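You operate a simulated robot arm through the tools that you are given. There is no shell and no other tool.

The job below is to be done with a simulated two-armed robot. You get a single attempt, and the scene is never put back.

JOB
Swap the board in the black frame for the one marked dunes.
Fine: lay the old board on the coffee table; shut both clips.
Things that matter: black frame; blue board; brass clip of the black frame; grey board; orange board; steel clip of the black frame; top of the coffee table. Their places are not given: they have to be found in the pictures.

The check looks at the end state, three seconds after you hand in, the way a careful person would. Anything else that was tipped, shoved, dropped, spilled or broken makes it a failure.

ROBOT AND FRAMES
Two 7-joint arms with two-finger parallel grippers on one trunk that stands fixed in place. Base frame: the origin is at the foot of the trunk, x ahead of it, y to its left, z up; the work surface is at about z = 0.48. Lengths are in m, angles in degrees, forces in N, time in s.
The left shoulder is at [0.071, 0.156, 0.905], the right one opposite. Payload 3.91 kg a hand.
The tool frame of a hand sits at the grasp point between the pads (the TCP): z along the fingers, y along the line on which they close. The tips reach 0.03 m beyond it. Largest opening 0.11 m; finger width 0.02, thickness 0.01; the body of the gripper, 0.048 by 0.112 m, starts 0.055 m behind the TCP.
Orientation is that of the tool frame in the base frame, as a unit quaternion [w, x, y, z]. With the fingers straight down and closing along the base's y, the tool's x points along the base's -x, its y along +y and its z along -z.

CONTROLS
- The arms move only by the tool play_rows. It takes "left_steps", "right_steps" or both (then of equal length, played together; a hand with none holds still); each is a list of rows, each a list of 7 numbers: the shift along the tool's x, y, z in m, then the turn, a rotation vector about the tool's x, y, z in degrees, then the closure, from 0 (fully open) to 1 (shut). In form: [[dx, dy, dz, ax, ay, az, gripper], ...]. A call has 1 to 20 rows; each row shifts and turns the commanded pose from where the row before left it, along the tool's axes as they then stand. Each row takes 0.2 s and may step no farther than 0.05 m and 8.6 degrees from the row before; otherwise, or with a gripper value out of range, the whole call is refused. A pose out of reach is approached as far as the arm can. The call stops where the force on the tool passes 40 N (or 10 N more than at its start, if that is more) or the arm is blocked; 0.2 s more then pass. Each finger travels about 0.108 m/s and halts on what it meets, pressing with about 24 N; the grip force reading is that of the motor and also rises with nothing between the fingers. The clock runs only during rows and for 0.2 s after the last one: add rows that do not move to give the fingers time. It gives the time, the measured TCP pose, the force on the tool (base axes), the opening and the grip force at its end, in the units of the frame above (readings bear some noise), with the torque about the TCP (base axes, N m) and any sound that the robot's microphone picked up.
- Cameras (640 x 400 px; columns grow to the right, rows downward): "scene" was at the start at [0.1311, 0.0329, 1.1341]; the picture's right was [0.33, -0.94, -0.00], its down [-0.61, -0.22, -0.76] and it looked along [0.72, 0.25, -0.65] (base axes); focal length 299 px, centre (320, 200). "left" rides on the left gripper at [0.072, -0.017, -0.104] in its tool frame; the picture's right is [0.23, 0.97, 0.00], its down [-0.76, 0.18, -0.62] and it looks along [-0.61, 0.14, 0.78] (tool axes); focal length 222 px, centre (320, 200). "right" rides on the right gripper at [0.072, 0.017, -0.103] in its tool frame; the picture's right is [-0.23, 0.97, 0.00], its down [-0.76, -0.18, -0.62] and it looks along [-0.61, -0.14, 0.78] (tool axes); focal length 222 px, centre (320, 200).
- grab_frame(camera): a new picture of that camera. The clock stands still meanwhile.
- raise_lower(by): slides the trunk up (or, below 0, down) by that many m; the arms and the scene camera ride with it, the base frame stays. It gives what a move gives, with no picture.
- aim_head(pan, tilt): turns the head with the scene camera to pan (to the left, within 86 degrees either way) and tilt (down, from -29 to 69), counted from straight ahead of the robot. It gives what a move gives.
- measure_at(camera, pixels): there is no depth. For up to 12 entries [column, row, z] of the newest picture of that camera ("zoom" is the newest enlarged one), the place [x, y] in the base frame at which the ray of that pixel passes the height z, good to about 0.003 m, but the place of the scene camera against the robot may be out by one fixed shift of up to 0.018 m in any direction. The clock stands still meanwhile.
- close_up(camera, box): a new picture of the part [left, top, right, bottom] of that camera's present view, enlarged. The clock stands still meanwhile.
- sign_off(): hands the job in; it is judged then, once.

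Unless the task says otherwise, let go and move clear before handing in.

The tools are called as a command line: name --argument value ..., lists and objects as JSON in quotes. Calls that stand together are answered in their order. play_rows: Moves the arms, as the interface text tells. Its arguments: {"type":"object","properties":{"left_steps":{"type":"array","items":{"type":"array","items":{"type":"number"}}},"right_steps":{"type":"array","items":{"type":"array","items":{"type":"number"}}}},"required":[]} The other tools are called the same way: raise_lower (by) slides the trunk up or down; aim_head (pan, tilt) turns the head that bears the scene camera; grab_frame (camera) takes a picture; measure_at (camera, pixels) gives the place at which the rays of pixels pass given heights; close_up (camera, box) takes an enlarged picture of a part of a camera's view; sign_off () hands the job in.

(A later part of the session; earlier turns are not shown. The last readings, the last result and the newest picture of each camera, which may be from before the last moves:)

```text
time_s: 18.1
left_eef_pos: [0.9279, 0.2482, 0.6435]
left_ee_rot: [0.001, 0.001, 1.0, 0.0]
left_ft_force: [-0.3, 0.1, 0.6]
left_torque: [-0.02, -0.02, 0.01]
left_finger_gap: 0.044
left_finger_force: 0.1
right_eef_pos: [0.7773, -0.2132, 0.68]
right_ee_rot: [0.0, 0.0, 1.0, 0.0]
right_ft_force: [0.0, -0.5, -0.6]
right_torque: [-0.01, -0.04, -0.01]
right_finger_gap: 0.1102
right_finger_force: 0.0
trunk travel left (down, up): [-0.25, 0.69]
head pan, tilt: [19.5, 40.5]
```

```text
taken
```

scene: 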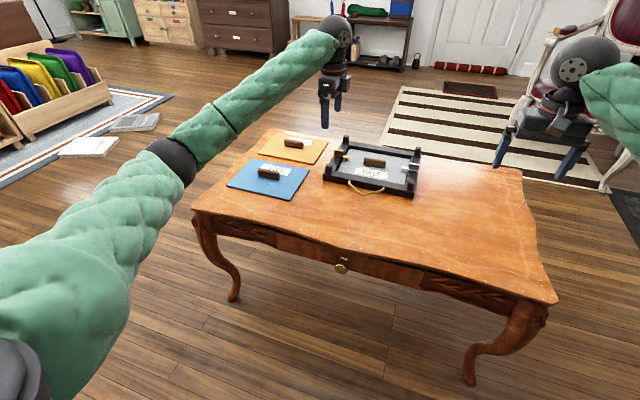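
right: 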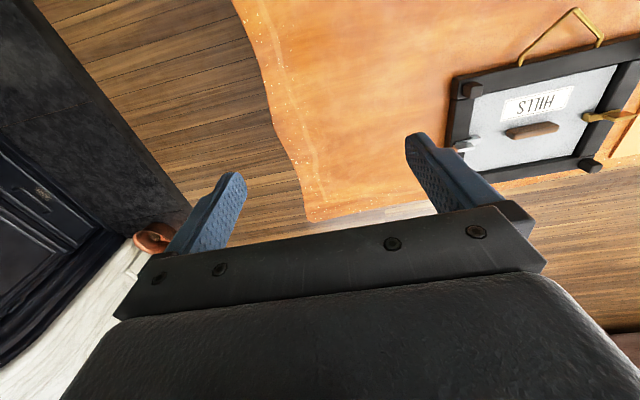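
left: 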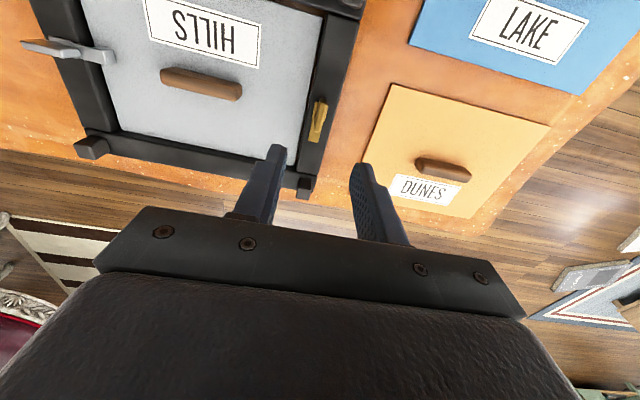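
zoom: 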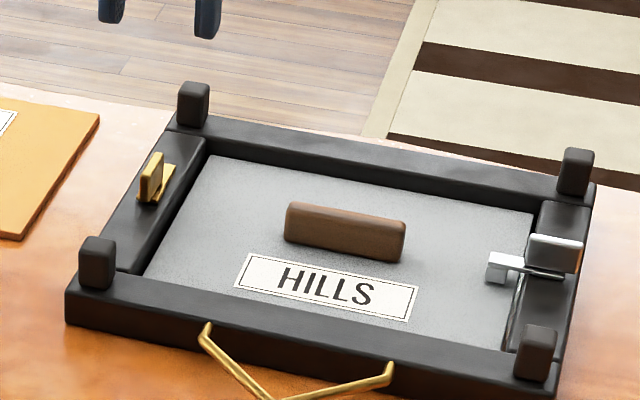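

The brass clip is open, lying along its bar. By triangulation the steel fin is at about (0.925, 0.016), so I'll turn the right hand +90 degrees and bring it above that clip while the left hand rises out of the way.

play_rows --right_steps '[[0, 0, 0, 0, 0, 8.2, 0.2], [0, 0, 0, 0, 0, 8.2, 0.3], [0, 0, 0, 0, 0, 8.2, 0.4], [0, 0, 0, 0, 0, 8.2, 0.45], [0, 0, 0, 0, 0, 8.2, 0.45], [0, 0, 0, 0, 0, 8.2, 0.45], [0, 0, 0, 0, 0, 8.2, 0.45], [0, 0, 0, 0, 0, 8.2, 0.45], [0, 0, 0, 0, 0, 8.2, 0.45], [0, 0, 0, 0, 0, 8.1, 0.45], [0, 0, 0, 0, 0, 8.1, 0.45], [0.038, 0.0247, 0.0, 0, 0, 0, 0.45], [0.038, 0.0247, 0.0, 0, 0, 0, 0.45], [0.038, 0.0247, 0.01, 0, 0, 0, 0.45], [0.038, 0.0247, 0.01, 0, 0, 0, 0.45], [0.038, 0.0247, 0.015, 0, 0, 0, 0.45], [0.038, 0.0247, 0.015, 0, 0, 0, 0.45], [0, 0, 0.02, 0, 0, 0, 0.45], [0, 0, 0, 0, 0, 0, 0.45]]' --left_steps '[[0, 0, -0.01, 0, 0, 0, 0.6], [0, 0, -0.01, 0, 0, 0, 0.6], [0, 0, -0.01, 0, 0, 0, 0.6], [0, 0, -0.01, 0, 0, 0, 0.6], [0, 0.01, -0.01, 0, 0, 0, 0.6], [0, 0.01, -0.01, 0, 0, 0, 0.6], [0, 0.01, -0.01, 0, 0, 0, 0.6], [0, 0.01, -0.01, 0, 0, 0, 0.6], [0, 0.01, -0.01, 0, 0, 0, 0.6], [0, 0.01, -0.01, 0, 0, 0, 0.6], [0, 0.01, -0.01, 0, 0, 0, 0.6], [0, 0, 0, 0, 0, 0, 0.6], [0, 0, 0, 0, 0, 0, 0.6], [0, 0, 0, 0, 0, 0, 0.6], [0, 0, 0, 0, 0, 0, 0.6], [0, 0, 0, 0, 0, 0, 0.6], [0, 0, 0, 0, 0, 0, 0.6], [0, 0, 0, 0, 0, 0, 0.6], [0, 0, 0, 0, 0, 0, 0.6]]'

grab_frame --camera "right"

close_up --camera "scene" --box '[310, 100, 470, 200]'

```text
time_s: 22.1
left_eef_pos: [0.9291, 0.3173, 0.7531]
left_ee_rot: [0.0, 0.0, 1.0, 0.0]
left_ft_force: [0.1, -0.7, -0.4]
left_torque: [0.03, 0.02, 0.02]
left_finger_gap: 0.0439
left_finger_force: 0.0
right_eef_pos: [0.926, 0.0153, 0.6088]
right_ee_rot: [0.0, 0.707, 0.707, 0.0]
right_ft_force: [0.7, 0.6, 0.3]
right_torque: [0.0, 0.01, 0.03]
right_finger_gap: 0.0607
right_finger_force: 0.1
trunk travel left (down, up): [-0.25, 0.69]
head pan, tilt: [19.5, 40.5]
```

```text
taken
```

right: 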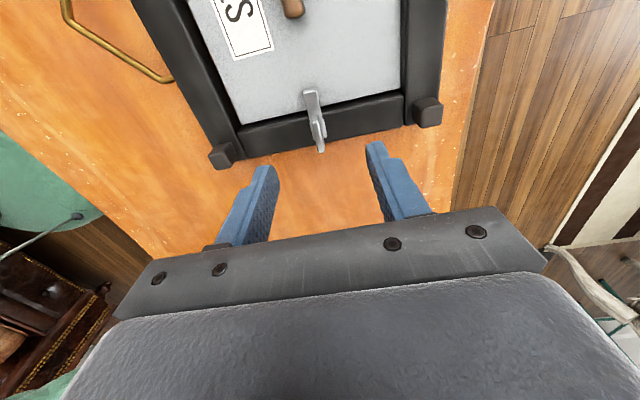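

```text
4.00 times, centred on (390, 150) of scene
```

zoom: 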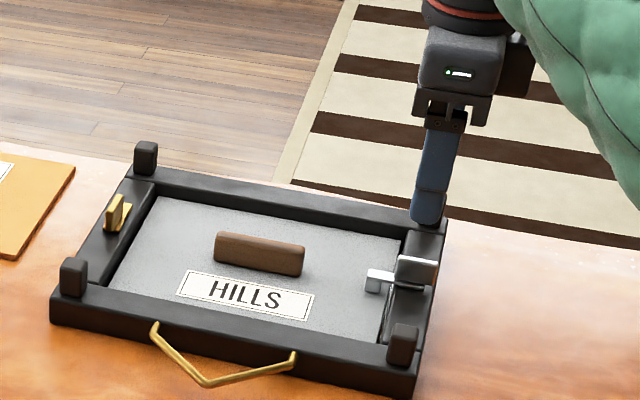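

The steel clip appears near (317,120) in the right picture. I'll zoom and measure it.

close_up --camera "right" --box '[276, 70, 364, 170]'

measure_at --camera "right" --pixels '[[320, 150, 0.52], [318, 130, 0.52], [314, 108, 0.52], [317, 124, 0.52], [317, 124, 0.51], [309, 92, 0.5]]'

```text
4.00 times, centred on (320, 120) of right
```

zoom: 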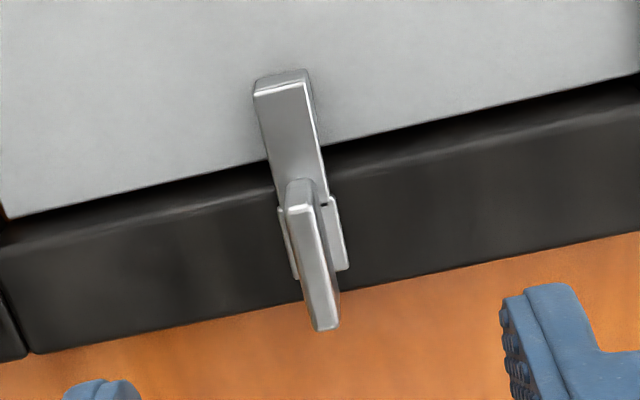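

```text
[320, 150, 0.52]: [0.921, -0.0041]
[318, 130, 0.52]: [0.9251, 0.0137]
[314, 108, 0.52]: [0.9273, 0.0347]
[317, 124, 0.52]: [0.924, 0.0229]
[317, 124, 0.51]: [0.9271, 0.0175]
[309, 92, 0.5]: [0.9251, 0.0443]
```

The steel fin's top runs from (315,117) to (321,151), giving a centre near (0.9255, 0.010). I'll shift 6 mm to −y, come down to TCP z 0.544 and close on it.

play_rows --right_steps '[[-0.006, 0, 0.02, 0, 0, 0, 0.6], [0, 0, 0.02, 0, 0, 0, 0.65], [0, 0, 0.015, 0, 0, 0, 0.65], [0, 0, 0.005, 0, 0, 0, 0.65], [0, 0, 0.004, 0, 0, 0, 0.65], [0, 0, 0, 0, 0, 0, 0.65]]'

close_up --camera "right" --box '[240, 100, 400, 200]'

close_up --camera "scene" --box '[370, 120, 450, 190]'

```text
time_s: 23.5
left_eef_pos: [0.9286, 0.3176, 0.7527]
left_ee_rot: [-0.001, 0.0, 1.0, 0.0]
left_ft_force: [-0.2, -0.5, 0.9]
left_torque: [0.02, 0.01, -0.01]
left_finger_gap: 0.044
left_finger_force: 0.1
right_eef_pos: [0.9272, 0.0082, 0.5453]
right_ee_rot: [0.0, 0.707, 0.707, 0.0]
right_ft_force: [-1.0, 0.1, 0.4]
right_torque: [-0.01, 0.0, 0.0]
right_finger_gap: 0.0387
right_finger_force: 0.1
trunk travel left (down, up): [-0.25, 0.69]
head pan, tilt: [19.5, 40.5]
```

```text
4.00 times, centred on (320, 150) of right
```

zoom: 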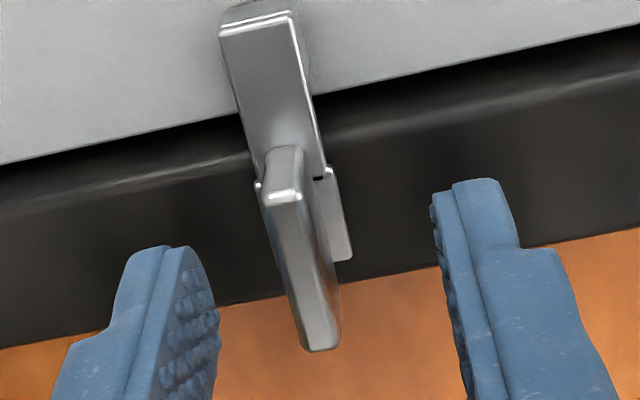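

```text
5.71 times, centred on (410, 155) of scene
```

zoom: 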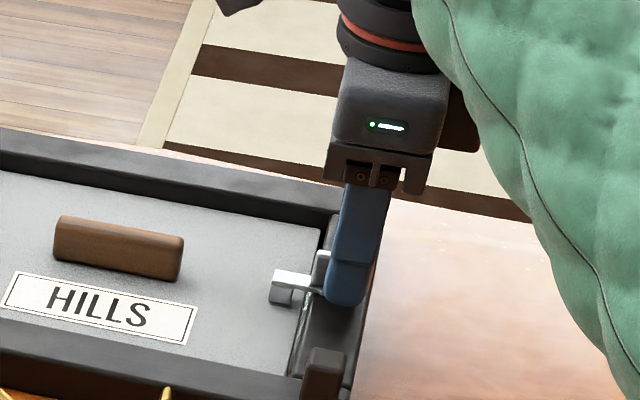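

The fingers straddle the steel fin. I'll close, then test a small twist (−8 degrees).

play_rows --right_steps '[[0, 0, 0.001, 0, 0, 0, 0.8], [0, 0, 0, 0, 0, 0, 1], [0, 0, 0, 0, 0, 0, 1], [0, 0, 0, 0, 0, 0, 1]]'

play_rows --right_steps '[[0, 0, 0, 0, 0, -3, 1], [0, 0, 0, 0, 0, -3, 1], [0, 0, 0, 0, 0, -2, 1]]'

close_up --camera "scene" --box '[370, 120, 450, 190]'

close_up --camera "right" --box '[240, 100, 400, 200]'

```text
time_s: 24.5
left_eef_pos: [0.9284, 0.3175, 0.7525]
left_ee_rot: [0.0, 0.0, 1.0, 0.0]
left_ft_force: [-0.6, 0.8, 0.5]
left_torque: [-0.01, -0.02, -0.02]
left_finger_gap: 0.0442
left_finger_force: 0.0
right_eef_pos: [0.9256, 0.009, 0.5437]
right_ee_rot: [0.0, 0.707, 0.707, 0.0]
right_ft_force: [2.2, 0.1, 0.4]
right_torque: [0.11, -0.03, -0.01]
right_finger_gap: 0.0066
right_finger_force: 24.5
trunk travel left (down, up): [-0.25, 0.69]
head pan, tilt: [19.5, 40.5]
```

```text
time_s: 25.3
left_eef_pos: [0.9287, 0.3156, 0.753]
left_ee_rot: [0.001, 0.0, 1.0, -0.001]
left_ft_force: [-0.2, 0.6, 0.0]
left_torque: [0.01, 0.02, 0.01]
left_finger_gap: 0.0439
left_finger_force: 0.1
right_eef_pos: [0.9265, 0.0088, 0.5443]
right_ee_rot: [0.0, 0.656, 0.755, 0.0]
right_ft_force: [2.7, 1.3, 1.3]
right_torque: [-0.05, -0.04, -0.02]
right_finger_gap: 0.0067
right_finger_force: 23.6
trunk travel left (down, up): [-0.25, 0.69]
head pan, tilt: [19.5, 40.5]
```

```text
5.71 times, centred on (410, 155) of scene
```

zoom: 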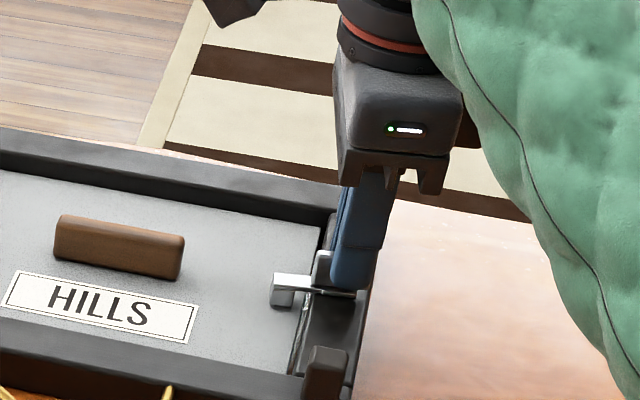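

```text
4.00 times, centred on (320, 150) of right
```

zoom: 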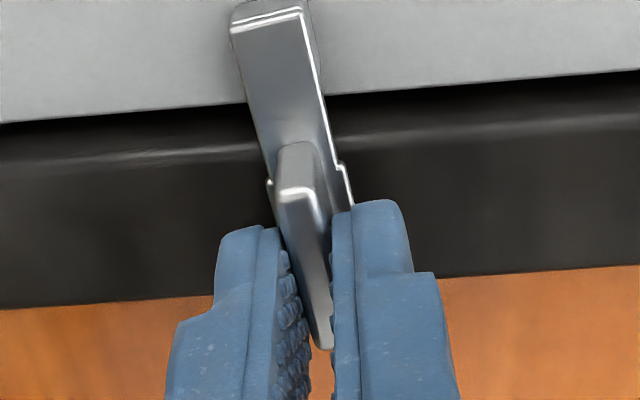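

Torque is only −0.02 N m with gap unchanged, and the steel foot is swinging toward −x, so this is the opening direction. I'll continue to 90 degrees total.

play_rows --right_steps '[[0, 0, 0, 0, 0, -7.5, 1], [0, 0, 0, 0, 0, -7.5, 1], [0, 0, 0, 0, 0, -7.5, 1], [0, 0, 0, 0, 0, -7.5, 1], [0, 0, 0, 0, 0, -7.5, 1], [0, 0, 0, 0, 0, -7.5, 1], [0, 0, 0, 0, 0, -7.5, 1], [0, 0, 0, 0, 0, -7.5, 1], [0, 0, 0, 0, 0, -7.5, 1], [0, 0, 0, 0, 0, -7.5, 1], [0, 0, 0, 0, 0, -7, 1], [0, 0, 0, 0, 0, 0, 1]]'

close_up --camera "scene" --box '[310, 120, 430, 195]'

```text
time_s: 27.9
left_eef_pos: [0.9292, 0.3161, 0.7523]
left_ee_rot: [0.0, -0.001, 1.0, 0.0]
left_ft_force: [-1.1, -0.1, 0.3]
left_torque: [0.0, -0.01, -0.03]
left_finger_gap: 0.0439
left_finger_force: 0.0
right_eef_pos: [0.9257, 0.0088, 0.5432]
right_ee_rot: [0.0, 0.0, 1.0, 0.0]
right_ft_force: [-0.9, 1.9, 0.4]
right_torque: [0.08, 0.01, -0.11]
right_finger_gap: 0.0065
right_finger_force: 24.1
trunk travel left (down, up): [-0.25, 0.69]
head pan, tilt: [19.5, 40.5]
```

```text
5.33 times, centred on (370, 158) of scene
```

zoom: 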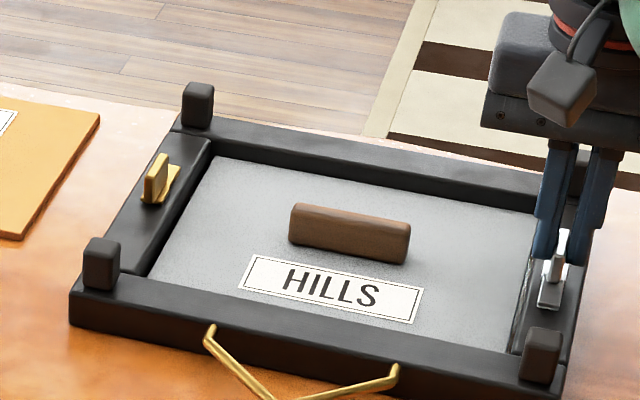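

The steel clip is open along its bar and the frame has barely moved. I'll let go, raise the right hand and park it off to the right side.

play_rows --right_steps '[[0, 0, 0, 0, 0, 0, 0.75], [0, 0, 0, 0, 0, 0, 0.7], [0, 0, -0.02, 0, 0, 0, 0.7], [0, 0, -0.045, 0, 0, 0, 0.7], [0, 0, -0.045, 0, 0, 0, 0.6], [0, 0, -0.045, 0, 0, 0, 0.6], [0.022, -0.038, 0, 0, 0, 0, 0.6], [0.022, -0.038, 0, 0, 0, 0, 0.6], [0.022, -0.038, 0, 0, 0, 0, 0.6], [0.022, -0.038, 0, 0, 0, 0, 0.6], [0.022, -0.038, 0, 0, 0, 0, 0.6], [0.022, -0.038, 0, 0, 0, 0, 0.6], [0.022, -0.038, 0, 0, 0, 0, 0.6], [0.022, -0.038, 0, 0, 0, 0, 0.6], [0.022, -0.038, 0, 0, 0, 0, 0.6], [0.022, -0.038, 0, 0, 0, 0, 0.6], [0.022, -0.038, 0, 0, 0, 0, 0.6], [0.022, -0.038, 0, 0, 0, 0, 0.6]]'

grab_frame --camera "scene"

close_up --camera "scene" --box '[210, 120, 430, 235]'

grab_frame --camera "left"

```text
time_s: 31.7
left_eef_pos: [0.9289, 0.3178, 0.7532]
left_ee_rot: [0.0, 0.0, 1.0, 0.0]
left_ft_force: [0.3, -0.4, -0.5]
left_torque: [-0.01, 0.02, -0.01]
left_finger_gap: 0.044
left_finger_force: 0.1
right_eef_pos: [0.6622, -0.4486, 0.6999]
right_ee_rot: [0.0, -0.001, 1.0, -0.001]
right_ft_force: [0.6, -0.1, -0.1]
right_torque: [-0.02, 0.03, -0.01]
right_finger_gap: 0.0442
right_finger_force: 0.3
trunk travel left (down, up): [-0.25, 0.69]
head pan, tilt: [19.5, 40.5]
```

```text
taken
```

scene: 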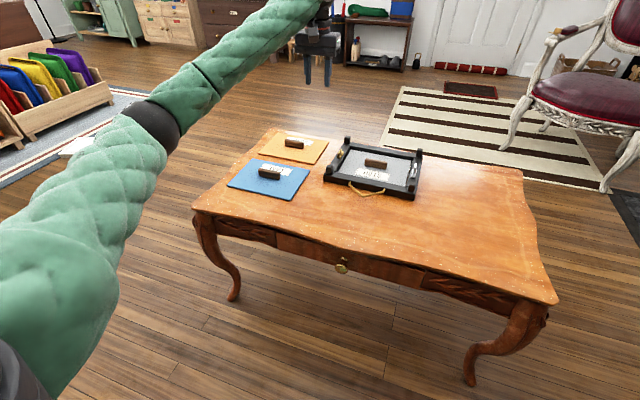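

```text
2.91 times, centred on (320, 178) of scene
```

zoom: 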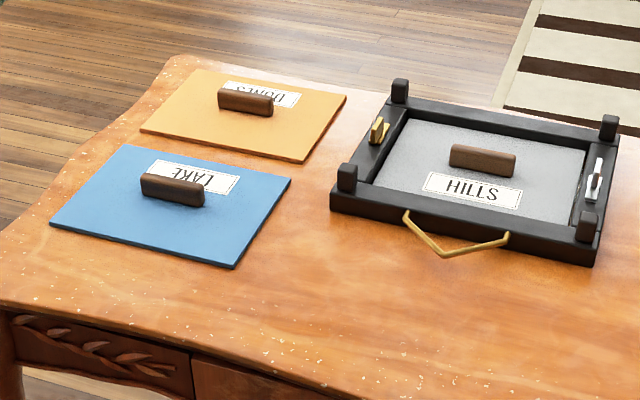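

```text
taken
```

left: 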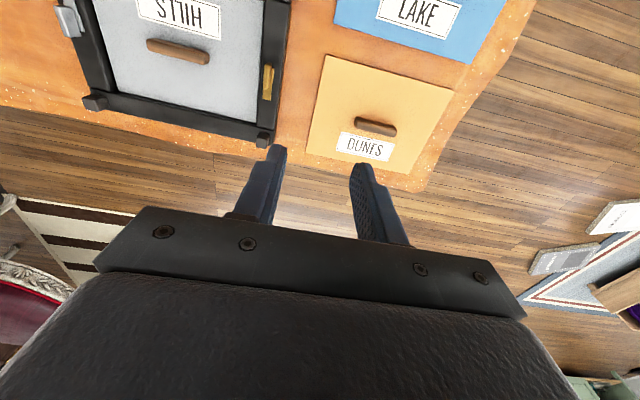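

Both clips stand open along their bars. I'll measure the grey and orange handles and the orange board's corners with the left camera.

close_up --camera "left" --box '[60, 0, 300, 150]'

measure_at --camera "left" --pixels '[[326, 56, 0.486], [454, 93, 0.486], [408, 174, 0.486], [306, 152, 0.486], [357, 122, 0.505], [396, 130, 0.505], [148, 42, 0.52], [209, 57, 0.52], [178, 50, 0.52], [268, 82, 0.525], [69, 20, 0.525], [111, 92, 0.5]]'

```text
2.67 times, centred on (180, 75) of left
```

zoom: 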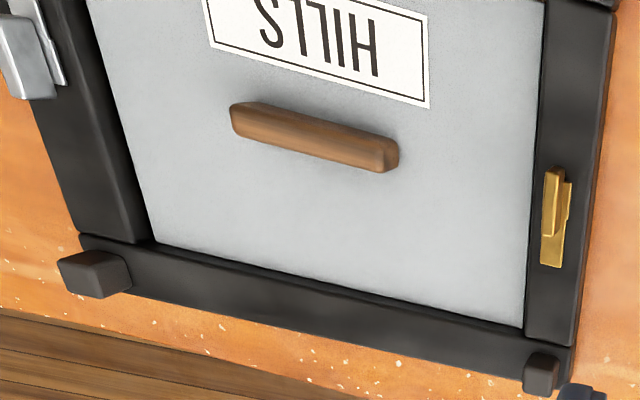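

```text
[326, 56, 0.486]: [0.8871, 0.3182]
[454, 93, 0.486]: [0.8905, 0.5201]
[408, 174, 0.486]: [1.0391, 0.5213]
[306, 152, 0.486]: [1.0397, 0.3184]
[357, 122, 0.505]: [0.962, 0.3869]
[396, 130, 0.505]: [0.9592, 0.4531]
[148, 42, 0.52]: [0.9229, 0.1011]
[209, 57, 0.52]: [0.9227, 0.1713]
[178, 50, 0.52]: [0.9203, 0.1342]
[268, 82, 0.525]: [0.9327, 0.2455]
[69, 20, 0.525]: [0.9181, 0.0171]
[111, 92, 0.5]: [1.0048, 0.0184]
```

The orange handle is centred near (0.961,0.420), about 0.067 long, and the grey one near (0.925,0.13). I'll turn the left hand +90 again and bring it above the grey handle.

play_rows --left_steps '[[0, 0, 0, 0, 0, 8.2, 0.5], [0, 0, 0, 0, 0, 8.2, 0.5], [0, 0, 0, 0, 0, 8.2, 0.5], [0, 0, 0, 0, 0, 8.2, 0.5], [0, 0, 0, 0, 0, 8.2, 0.5], [0, 0, 0, 0, 0, 8.2, 0.5], [0, 0, 0, 0, 0, 8.2, 0.5], [0, 0, 0, 0, 0, 8.2, 0.5], [0, 0, 0, 0, 0, 8.2, 0.5], [0, 0, 0, 0, 0, 8.1, 0.5], [0, 0, 0, 0, 0, 8.1, 0.5], [-0.0475, -0.001, 0, 0, 0, 0, 0.5], [-0.0475, -0.001, 0, 0, 0, 0, 0.5], [-0.0475, -0.001, 0, 0, 0, 0, 0.5], [-0.0455, 0, 0.02, 0, 0, 0, 0.5], [0, 0, 0.045, 0, 0, 0, 0.5], [0, 0, 0.045, 0, 0, 0, 0.5], [0, 0, 0.02, 0, 0, 0, 0.5], [0, 0, 0, 0, 0, 0, 0.5]]'

grab_frame --camera "left"

close_up --camera "scene" --box '[310, 100, 430, 205]'

```text
time_s: 35.7
left_eef_pos: [0.9271, 0.1283, 0.6225]
left_ee_rot: [-0.001, 0.707, 0.707, 0.0]
left_ft_force: [1.4, 0.3, -0.1]
left_torque: [0.02, 0.03, -0.02]
left_finger_gap: 0.0552
left_finger_force: 0.1
right_eef_pos: [0.6623, -0.4481, 0.7008]
right_ee_rot: [0.0, 0.0, 1.0, 0.0]
right_ft_force: [-0.3, 0.1, -0.1]
right_torque: [-0.02, 0.01, 0.01]
right_finger_gap: 0.0438
right_finger_force: 0.1
trunk travel left (down, up): [-0.25, 0.69]
head pan, tilt: [19.5, 40.5]
```

```text
taken
```

left: 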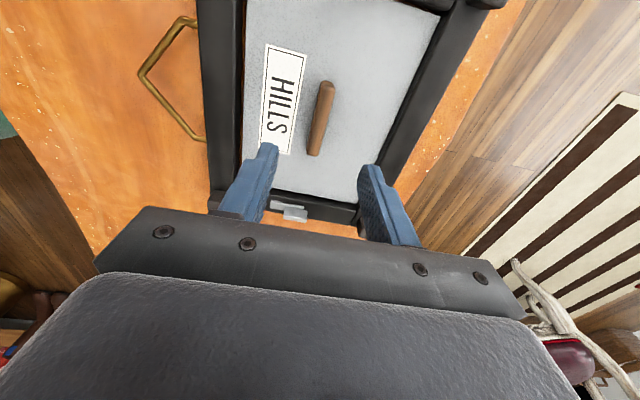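

```text
3.81 times, centred on (370, 152) of scene
```

zoom: 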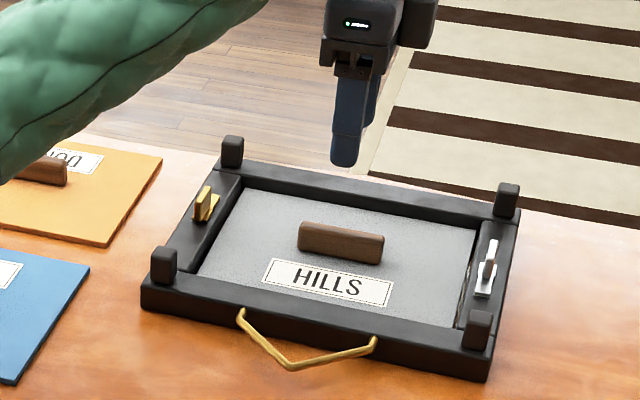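

The grey handle runs from about (326,83) to (314,155) in the left picture. I'll measure its centre here to fix position and height.

measure_at --camera "left" --pixels '[[326, 84, 0.515], [314, 154, 0.515], [320, 118, 0.505], [320, 118, 0.515], [320, 118, 0.525], [247, 158, 0.495], [440, 12, 0.495], [384, 203, 0.495]]'

close_up --camera "left" --box '[230, 60, 410, 220]'

```text
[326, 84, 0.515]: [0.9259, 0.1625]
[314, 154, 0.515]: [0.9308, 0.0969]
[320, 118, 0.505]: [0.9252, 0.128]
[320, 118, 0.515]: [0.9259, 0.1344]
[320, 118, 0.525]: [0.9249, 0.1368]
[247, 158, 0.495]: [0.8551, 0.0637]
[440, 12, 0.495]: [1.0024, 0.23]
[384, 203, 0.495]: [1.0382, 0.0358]
```

```text
2.50 times, centred on (320, 140) of left
```

zoom: 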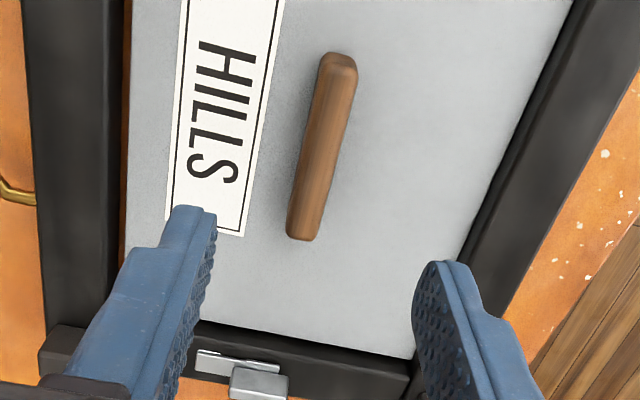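

The handle is centred under the TCP within a few mm. I'll descend to TCP z 0.543 with the fingers 0.055 apart and check the side view.

play_rows --left_steps '[[0, 0, 0.03, 0, 0, 0, 0.55], [0, 0, 0.03, 0, 0, 0, 0.6], [0, 0, 0.02, 0, 0, 0, 0.6], [0, 0, 0, 0, 0, 0, 0.6]]'

close_up --camera "left" --box '[230, 80, 410, 220]'

close_up --camera "scene" --box '[340, 130, 410, 190]'

```text
time_s: 36.7
left_eef_pos: [0.9221, 0.1271, 0.544]
left_ee_rot: [0.0, 0.707, 0.707, 0.001]
left_ft_force: [0.1, 0.3, 0.3]
left_torque: [0.01, 0.02, 0.0]
left_finger_gap: 0.0443
left_finger_force: 0.1
right_eef_pos: [0.6616, -0.4464, 0.7004]
right_ee_rot: [0.0, 0.0, 1.0, 0.0]
right_ft_force: [-0.2, 0.6, -0.6]
right_torque: [0.0, 0.03, -0.01]
right_finger_gap: 0.0438
right_finger_force: 0.1
trunk travel left (down, up): [-0.25, 0.69]
head pan, tilt: [19.5, 40.5]
```

```text
2.86 times, centred on (320, 150) of left
```

zoom: 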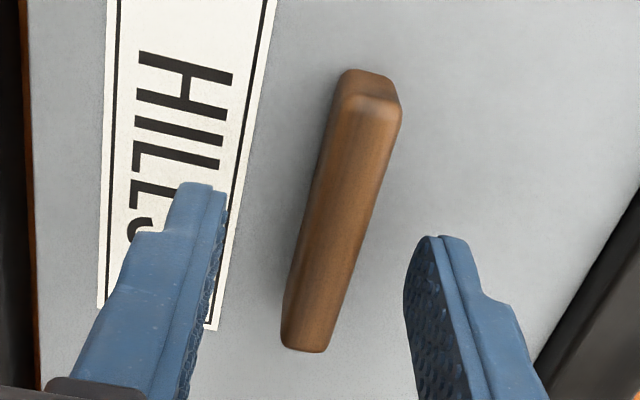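

```text
6.67 times, centred on (375, 160) of scene
```

zoom: 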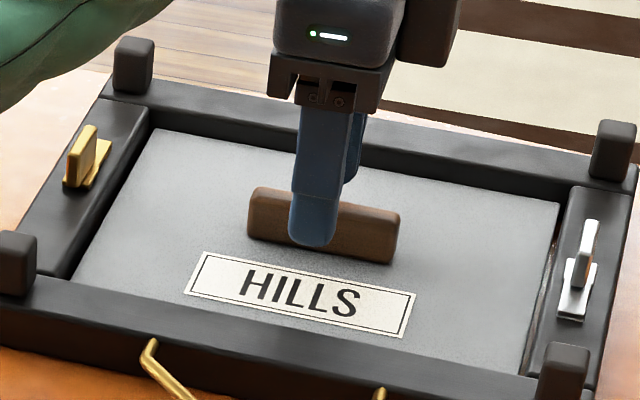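

The fingers straddle the handle, with the tips about halfway down it. I'll lower another 6 mm and close.

play_rows --left_steps '[[0, 0.003, 0.003, 0, 0, 0, 0.65], [0, 0, 0.003, 0, 0, 0, 0.7], [0, 0, 0, 0, 0, 0, 0.9], [0, 0, 0, 0, 0, 0, 1], [0, 0, 0, 0, 0, 0, 1]]'

close_up --camera "left" --box '[230, 80, 410, 220]'

close_up --camera "scene" --box '[340, 130, 410, 190]'

```text
time_s: 37.9
left_eef_pos: [0.9276, 0.1285, 0.5381]
left_ee_rot: [0.0, 0.707, 0.707, 0.0]
left_ft_force: [-1.5, -0.9, -1.7]
left_torque: [-0.1, 0.1, -0.22]
left_finger_gap: 0.0133
left_finger_force: 23.8
right_eef_pos: [0.6622, -0.447, 0.6994]
right_ee_rot: [0.001, 0.0, 1.0, 0.0]
right_ft_force: [0.5, -0.2, -0.4]
right_torque: [0.02, -0.01, -0.01]
right_finger_gap: 0.0441
right_finger_force: 0.1
trunk travel left (down, up): [-0.25, 0.69]
head pan, tilt: [19.5, 40.5]
```

```text
2.86 times, centred on (320, 150) of left
```

zoom: 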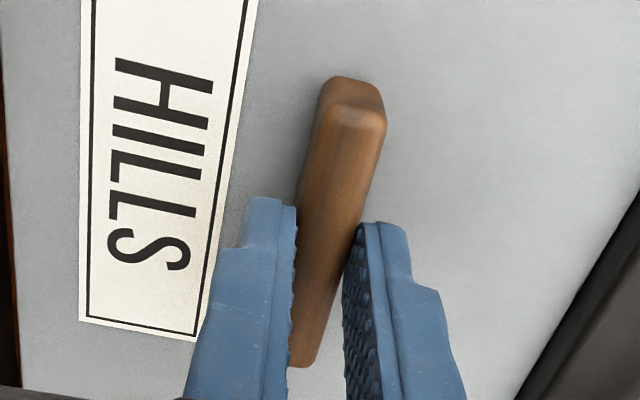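

```text
6.67 times, centred on (375, 160) of scene
```

zoom: 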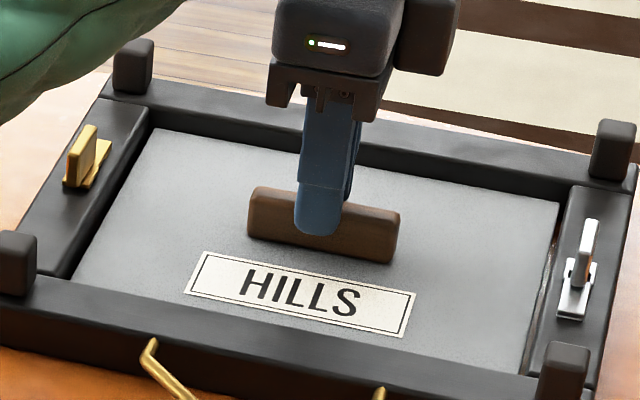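

The handle is held (gap 13.3 mm). I'll lift the grey board straight up 4 cm slowly and check.

play_rows --left_steps '[[0, 0, -0.005, 0, 0, 0, 1], [0, 0, -0.005, 0, 0, 0, 1], [0, 0, -0.01, 0, 0, 0, 1], [0, 0, -0.01, 0, 0, 0, 1], [0, 0, -0.01, 0, 0, 0, 1], [0, 0, -0.01, 0, 0, 0, 1], [0, 0, 0, 0, 0, 0, 1]]'

close_up --camera "scene" --box '[310, 100, 430, 205]'

grab_frame --camera "left"

```text
time_s: 39.5
left_eef_pos: [0.9288, 0.1277, 0.5872]
left_ee_rot: [0.0, 0.707, 0.707, 0.001]
left_ft_force: [-0.6, -1.0, -1.3]
left_torque: [-0.01, 0.01, 0.03]
left_finger_gap: 0.0138
left_finger_force: 24.4
right_eef_pos: [0.6616, -0.4482, 0.7001]
right_ee_rot: [-0.001, 0.0, 1.0, 0.0]
right_ft_force: [0.3, 0.2, -0.3]
right_torque: [0.02, 0.01, 0.01]
right_finger_gap: 0.0442
right_finger_force: 0.1
trunk travel left (down, up): [-0.25, 0.69]
head pan, tilt: [19.5, 40.5]
```

```text
3.81 times, centred on (370, 152) of scene
```

zoom: 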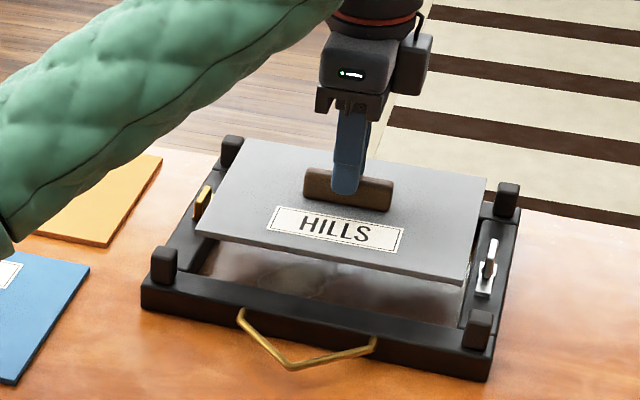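

```text
taken
```

left: 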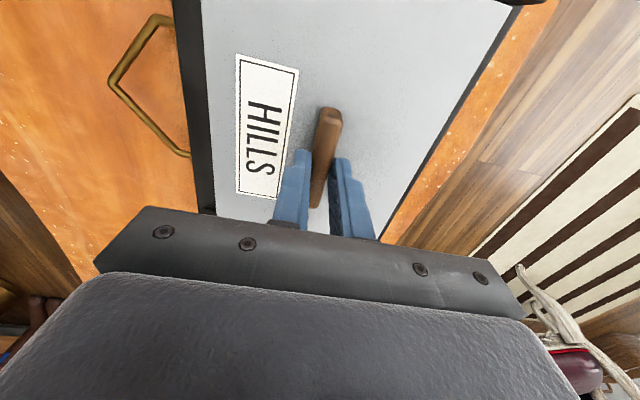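

The grey board hangs level from the hand, clear of the frame. I'll raise it 6 cm more and carry it to the free area on the right, to about (0.83, −0.15).

play_rows --left_steps '[[0, 0, -0.02, 0, 0, 0, 1], [0, 0, -0.02, 0, 0, 0, 1], [0, 0, -0.02, 0, 0, 0, 1], [-0.02, -0.007, 0, 0, 0, 0, 1], [-0.0369, -0.0132, 0, 0, 0, 0, 1], [-0.0369, -0.0132, 0, 0, 0, 0, 1], [-0.0369, -0.0132, 0, 0, 0, 0, 1], [-0.0369, -0.0132, 0, 0, 0, 0, 1], [-0.0369, -0.0132, 0, 0, 0, 0, 1], [-0.0369, -0.0132, 0, 0, 0, 0, 1], [-0.0369, -0.0132, 0, 0, 0, 0, 1], [0, 0, 0, 0, 0, 0, 1]]'

grab_frame --camera "scene"

grab_frame --camera "left"

```text
time_s: 42.1
left_eef_pos: [0.8292, -0.1515, 0.6467]
left_ee_rot: [0.0, 0.707, 0.707, 0.0]
left_ft_force: [0.0, -0.1, -2.0]
left_torque: [-0.02, 0.0, 0.02]
left_finger_gap: 0.0135
left_finger_force: 24.4
right_eef_pos: [0.6617, -0.4485, 0.7007]
right_ee_rot: [-0.001, 0.0, 1.0, 0.0]
right_ft_force: [0.7, 0.3, -0.3]
right_torque: [-0.01, -0.06, -0.01]
right_finger_gap: 0.0439
right_finger_force: 0.1
trunk travel left (down, up): [-0.25, 0.69]
head pan, tilt: [19.5, 40.5]
```

```text
taken
```

scene: 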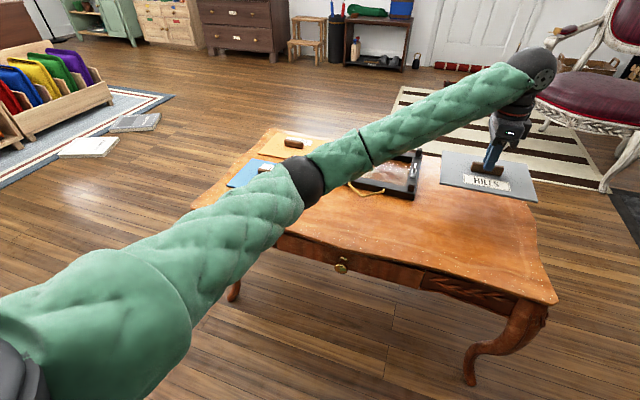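

```text
taken
```

left: 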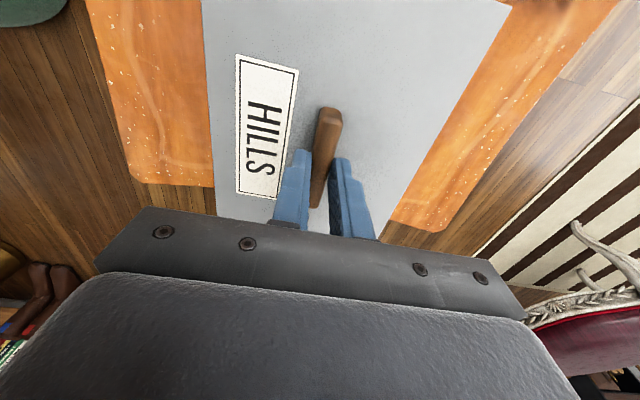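

The board is over the free right part of the table, but the left elbow near (302,180) hangs fairly low above the table. I'll raise the trunk 0.15 to lift the elbow before lowering the board.

raise_lower --by 0.15

grab_frame --camera "scene"

```text
time_s: 43.9
left_eef_pos: [0.8284, -0.1503, 0.7973]
left_ee_rot: [-0.001, 0.707, 0.707, 0.0]
left_ft_force: [0.7, 1.0, -1.6]
left_torque: [0.0, 0.01, 0.0]
left_finger_gap: 0.0136
left_finger_force: 23.9
right_eef_pos: [0.6627, -0.4473, 0.8491]
right_ee_rot: [0.0, 0.0, 1.0, 0.0]
right_ft_force: [0.5, 0.3, 0.2]
right_torque: [0.0, 0.01, 0.02]
right_finger_gap: 0.044
right_finger_force: 0.1
trunk travel left (down, up): [-0.4, 0.54]
head pan, tilt: [19.5, 40.5]
```

```text
taken
```

scene: 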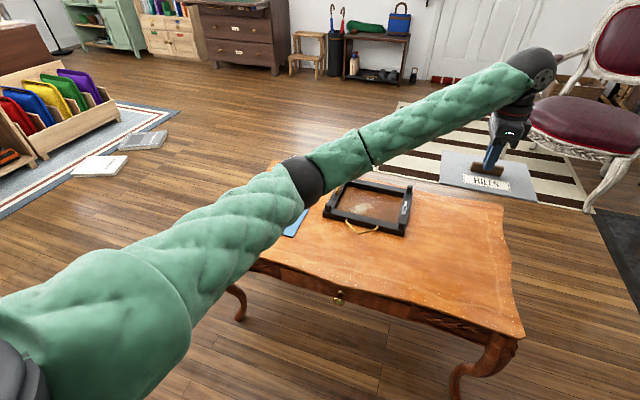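

The elbow has more height now. I'll lower the board to TCP z 0.56 and check it over the table.

play_rows --left_steps '[[0, 0, 0.03, 0, 0, 0, 1], [0, 0, 0.04, 0, 0, 0, 1], [0, 0, 0.04, 0, 0, 0, 1], [0, 0, 0.04, 0, 0, 0, 1], [0, 0, 0.04, 0, 0, 0, 1], [0, 0, 0.03, 0, 0, 0, 1], [0, 0, 0.015, 0, 0, 0, 1], [0, 0, 0, 0, 0, 0, 1]]'

grab_frame --camera "scene"

close_up --camera "scene" --box '[320, 150, 540, 300]'

```text
time_s: 45.7
left_eef_pos: [0.8277, -0.1487, 0.5611]
left_ee_rot: [0.0, 0.708, 0.706, -0.001]
left_ft_force: [0.3, 0.4, -2.0]
left_torque: [0.0, 0.02, 0.04]
left_finger_gap: 0.0137
left_finger_force: 24.1
right_eef_pos: [0.6623, -0.4481, 0.8491]
right_ee_rot: [0.0, 0.0, 1.0, 0.0]
right_ft_force: [0.1, 0.1, -0.5]
right_torque: [0.04, -0.01, 0.02]
right_finger_gap: 0.0439
right_finger_force: 0.1
trunk travel left (down, up): [-0.4, 0.54]
head pan, tilt: [19.5, 40.5]
```

```text
taken
```

scene: 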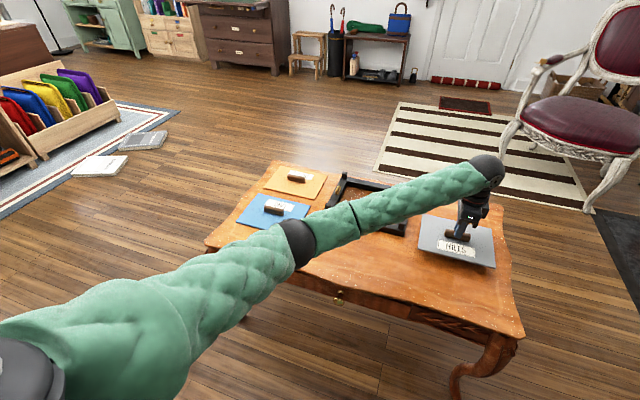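

```text
2.67 times, centred on (430, 225) of scene
```

zoom: 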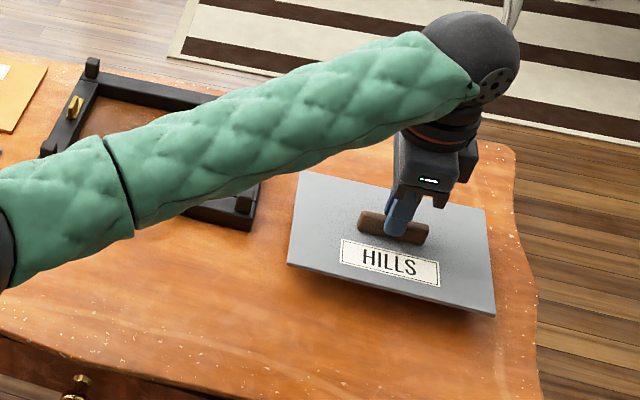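

The board is level just above the table. I'll lower gradually until the force shows contact.

play_rows --left_steps '[[0, 0, 0.01, 0, 0, 0, 1], [0, 0, 0.01, 0, 0, 0, 1], [0, 0, 0.003, 0, 0, 0, 1], [0, 0, 0.003, 0, 0, 0, 1], [0, 0, 0, 0, 0, 0, 1]]'

close_up --camera "scene" --box '[400, 190, 520, 280]'

```text
time_s: 46.9
left_eef_pos: [0.8279, -0.1499, 0.5355]
left_ee_rot: [0.0, 0.707, 0.707, 0.0]
left_ft_force: [-0.1, -0.2, -2.4]
left_torque: [-0.02, 0.02, 0.04]
left_finger_gap: 0.0134
left_finger_force: 24.3
right_eef_pos: [0.6615, -0.4481, 0.8489]
right_ee_rot: [0.0, 0.0, 1.0, 0.001]
right_ft_force: [-0.7, 0.4, -0.8]
right_torque: [0.01, -0.01, 0.0]
right_finger_gap: 0.044
right_finger_force: 0.0
trunk travel left (down, up): [-0.4, 0.54]
head pan, tilt: [19.5, 40.5]
```

```text
4.44 times, centred on (460, 235) of scene
```

zoom: 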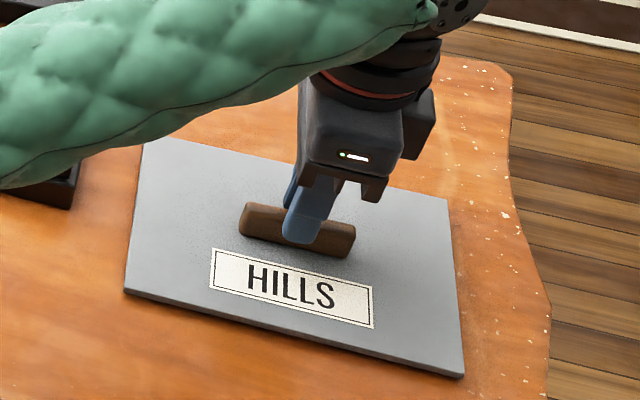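

Still hanging (−2.4 N), with no contact yet. I'll go down in 2 mm steps.

play_rows --left_steps '[[0, 0, 0.002, 0, 0, 0, 1], [0, 0, 0.002, 0, 0, 0, 1], [0, 0, 0.002, 0, 0, 0, 1]]'

play_rows --left_steps '[[0, 0, 0.002, 0, 0, 0, 1], [0, 0, 0.001, 0, 0, 0, 1]]'

```text
time_s: 47.7
left_eef_pos: [0.8273, -0.15, 0.5314]
left_ee_rot: [0.001, 0.707, 0.707, 0.001]
left_ft_force: [-1.7, 3.1, 8.5]
left_torque: [0.35, 0.0, 0.02]
left_finger_gap: 0.0137
left_finger_force: 24.4
right_eef_pos: [0.662, -0.4485, 0.851]
right_ee_rot: [0.0, 0.0, 1.0, -0.001]
right_ft_force: [0.7, 0.3, 0.3]
right_torque: [0.02, 0.01, -0.01]
right_finger_gap: 0.0439
right_finger_force: 0.0
trunk travel left (down, up): [-0.4, 0.54]
head pan, tilt: [19.5, 40.5]
```

```text
time_s: 48.3
left_eef_pos: [0.8265, -0.1505, 0.5308]
left_ee_rot: [0.0, 0.708, 0.706, 0.0]
left_ft_force: [0.2, 1.2, 23.5]
left_torque: [0.06, 0.22, 0.0]
left_finger_gap: 0.0142
left_finger_force: 24.0
right_eef_pos: [0.6604, -0.4486, 0.8505]
right_ee_rot: [0.001, 0.0, 1.0, 0.0]
right_ft_force: [0.4, 0.1, 0.4]
right_torque: [-0.01, 0.02, -0.01]
right_finger_gap: 0.0441
right_finger_force: 0.1
trunk travel left (down, up): [-0.4, 0.54]
head pan, tilt: [19.5, 40.5]
```

The board touches down at TCP z 0.531 (so the frame's seat is about 7 mm higher). I'll ease off, open the fingers and rise.

play_rows --left_steps '[[0, 0, -0.004, 0, 0, 0, 1], [0, 0, 0, 0, 0, 0, 0.8], [0, 0, 0, 0, 0, 0, 0.6], [0, 0, 0, 0, 0, 0, 0.6], [0, 0, -0.02, 0, 0, 0, 0.6], [0, 0, -0.04, 0, 0, 0, 0.6], [0, 0, -0.04, 0, 0, 0, 0.6], [0, 0, -0.04, 0, 0, 0, 0.6]]'

grab_frame --camera "scene"

grab_frame --camera "left"

```text
time_s: 50.1
left_eef_pos: [0.8256, -0.151, 0.6726]
left_ee_rot: [-0.002, 0.707, 0.707, 0.001]
left_ft_force: [0.2, 0.3, -0.2]
left_torque: [-0.01, 0.0, 0.02]
left_finger_gap: 0.0439
left_finger_force: 0.0
right_eef_pos: [0.6611, -0.4484, 0.8503]
right_ee_rot: [0.0, 0.0, 1.0, 0.0]
right_ft_force: [-0.1, -0.7, 0.0]
right_torque: [0.02, 0.02, 0.04]
right_finger_gap: 0.044
right_finger_force: 0.0
trunk travel left (down, up): [-0.4, 0.54]
head pan, tilt: [19.5, 40.5]
```

```text
taken
```

scene: 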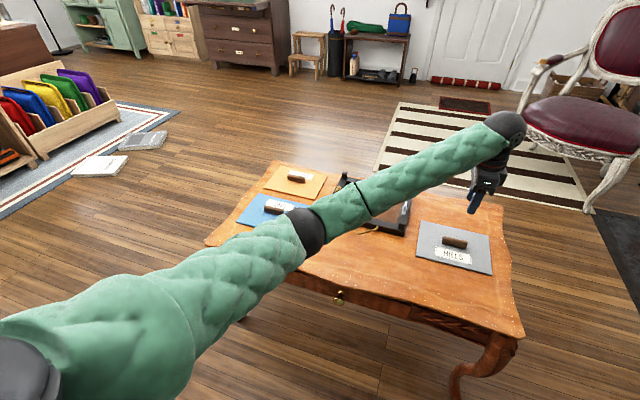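

```text
taken
```

left: 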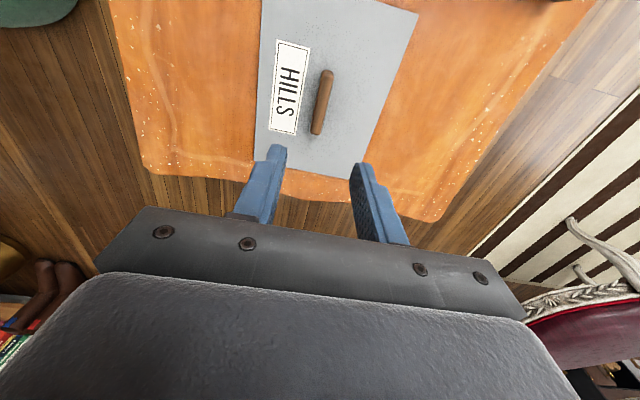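

The grey board (HILLS) lies flat on the table's right part, centred near (453,247) in the scene picture. Next I'll raise the left hand, turn it back to neutral and carry it over toward the orange board.

play_rows --left_steps '[[0, 0, -0.045, 0, 0, 0, 0.5], [0, 0, -0.045, 0, 0, 0, 0.5], [0, 0, -0.045, 0, 0, 0, 0.5], [0, 0, 0, 0, 0, -8.2, 0.5], [0, 0, 0, 0, 0, -8.2, 0.5], [0, 0, 0, 0, 0, -8.2, 0.5], [0, 0, 0, 0, 0, -8.2, 0.5], [0, 0, 0, 0, 0, -8.2, 0.5], [0, 0, 0, 0, 0, -8.2, 0.5], [0, 0, 0, 0, 0, -8.2, 0.5], [0, 0, 0, 0, 0, -8.2, 0.5], [0, 0, 0, 0, 0, -8.2, 0.5], [0, 0, 0, 0, 0, -8.1, 0.5], [0, 0, 0, 0, 0, -8.1, 0.5]]'

play_rows --left_steps '[[-0.006, 0.0476, 0, 0, 0, 0, 0.5], [-0.006, 0.0476, 0, 0, 0, 0, 0.5], [-0.006, 0.0476, 0, 0, 0, 0, 0.5], [-0.006, 0.0476, 0, 0, 0, 0, 0.5], [-0.006, 0.0476, 0, 0, 0, 0, 0.5], [-0.006, 0.0476, 0, 0, 0, 0, 0.5], [-0.006, 0.0476, 0, 0, 0, 0, 0.5], [-0.006, 0.0476, 0, 0, 0, 0, 0.5], [-0.006, 0.0476, 0, 0, 0, 0, 0.5], [-0.006, 0.0476, 0, 0, 0, 0, 0.5], [-0.006, 0.0476, 0, 0, 0, 0, 0.5], [-0.006, 0.0476, 0, 0, 0, 0, 0.5], [0, 0, 0, 0, 0, 0, 0.5]]'

grab_frame --camera "scene"

```text
time_s: 53.1
left_eef_pos: [0.8273, -0.1487, 0.8062]
left_ee_rot: [0.0, -0.001, 1.0, 0.001]
left_ft_force: [0.3, 0.4, -0.1]
left_torque: [0.01, 0.02, -0.01]
left_finger_gap: 0.0549
left_finger_force: 0.0
right_eef_pos: [0.6616, -0.4481, 0.8489]
right_ee_rot: [0.0, -0.001, 1.0, 0.0]
right_ft_force: [-0.3, 0.7, -0.4]
right_torque: [-0.02, -0.03, 0.01]
right_finger_gap: 0.0442
right_finger_force: 0.1
trunk travel left (down, up): [-0.4, 0.54]
head pan, tilt: [19.5, 40.5]
```

```text
time_s: 55.9
left_eef_pos: [0.9007, 0.4201, 0.8062]
left_ee_rot: [0.0, 0.001, 1.0, 0.0]
left_ft_force: [-0.7, 0.2, -0.5]
left_torque: [0.01, 0.03, -0.01]
left_finger_gap: 0.055
left_finger_force: 0.1
right_eef_pos: [0.6613, -0.4477, 0.849]
right_ee_rot: [0.0, -0.001, 1.0, 0.0]
right_ft_force: [0.9, 0.2, -0.7]
right_torque: [-0.01, 0.02, 0.03]
right_finger_gap: 0.0438
right_finger_force: 0.0
trunk travel left (down, up): [-0.4, 0.54]
head pan, tilt: [19.5, 40.5]
```

```text
taken
```

scene: 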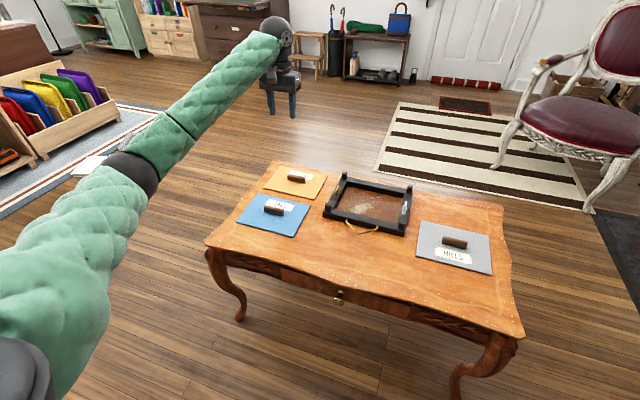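

The scene shows the empty frame, the grey board on the right and the hand above the orange board. I'll turn the left hand to −90 degrees here, and zoom in on the empty frame.

play_rows --left_steps '[[0, 0, 0, 0, 0, -8.2, 0.5], [0, 0, 0, 0, 0, -8.2, 0.5], [0, 0, 0, 0, 0, -8.2, 0.5], [0, 0, 0, 0, 0, -8.2, 0.5], [0, 0, 0, 0, 0, -8.2, 0.5], [0, 0, 0, 0, 0, -8.2, 0.5], [0, 0, 0, 0, 0, -8.2, 0.5], [0, 0, 0, 0, 0, -8.2, 0.5], [0, 0, 0, 0, 0, -8.2, 0.5], [0, 0, 0, 0, 0, -8.1, 0.5], [0, 0, 0, 0, 0, -8.1, 0.5], [0, 0, 0, 0, 0, 0, 0.5]]'

close_up --camera "scene" --box '[300, 160, 430, 245]'

grab_frame --camera "left"

```text
time_s: 58.5
left_eef_pos: [0.9009, 0.4198, 0.8056]
left_ee_rot: [0.0, 0.707, -0.707, 0.0]
left_ft_force: [0.0, 0.7, -0.3]
left_torque: [0.05, 0.02, -0.05]
left_finger_gap: 0.0551
left_finger_force: 0.0
right_eef_pos: [0.6615, -0.4483, 0.8496]
right_ee_rot: [0.0, 0.0, 1.0, -0.001]
right_ft_force: [0.1, 0.3, 0.1]
right_torque: [0.02, 0.0, 0.01]
right_finger_gap: 0.044
right_finger_force: 0.0
trunk travel left (down, up): [-0.4, 0.54]
head pan, tilt: [19.5, 40.5]
```

```text
4.71 times, centred on (365, 202) of scene
```

zoom: 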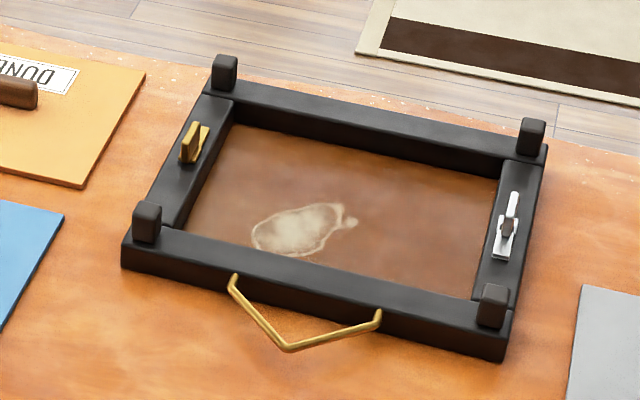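

```text
taken
```

left: 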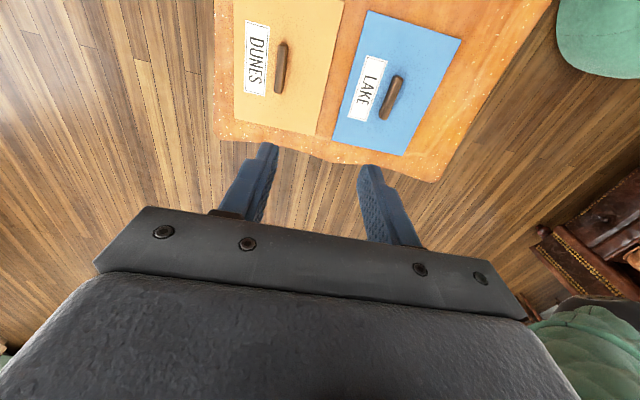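

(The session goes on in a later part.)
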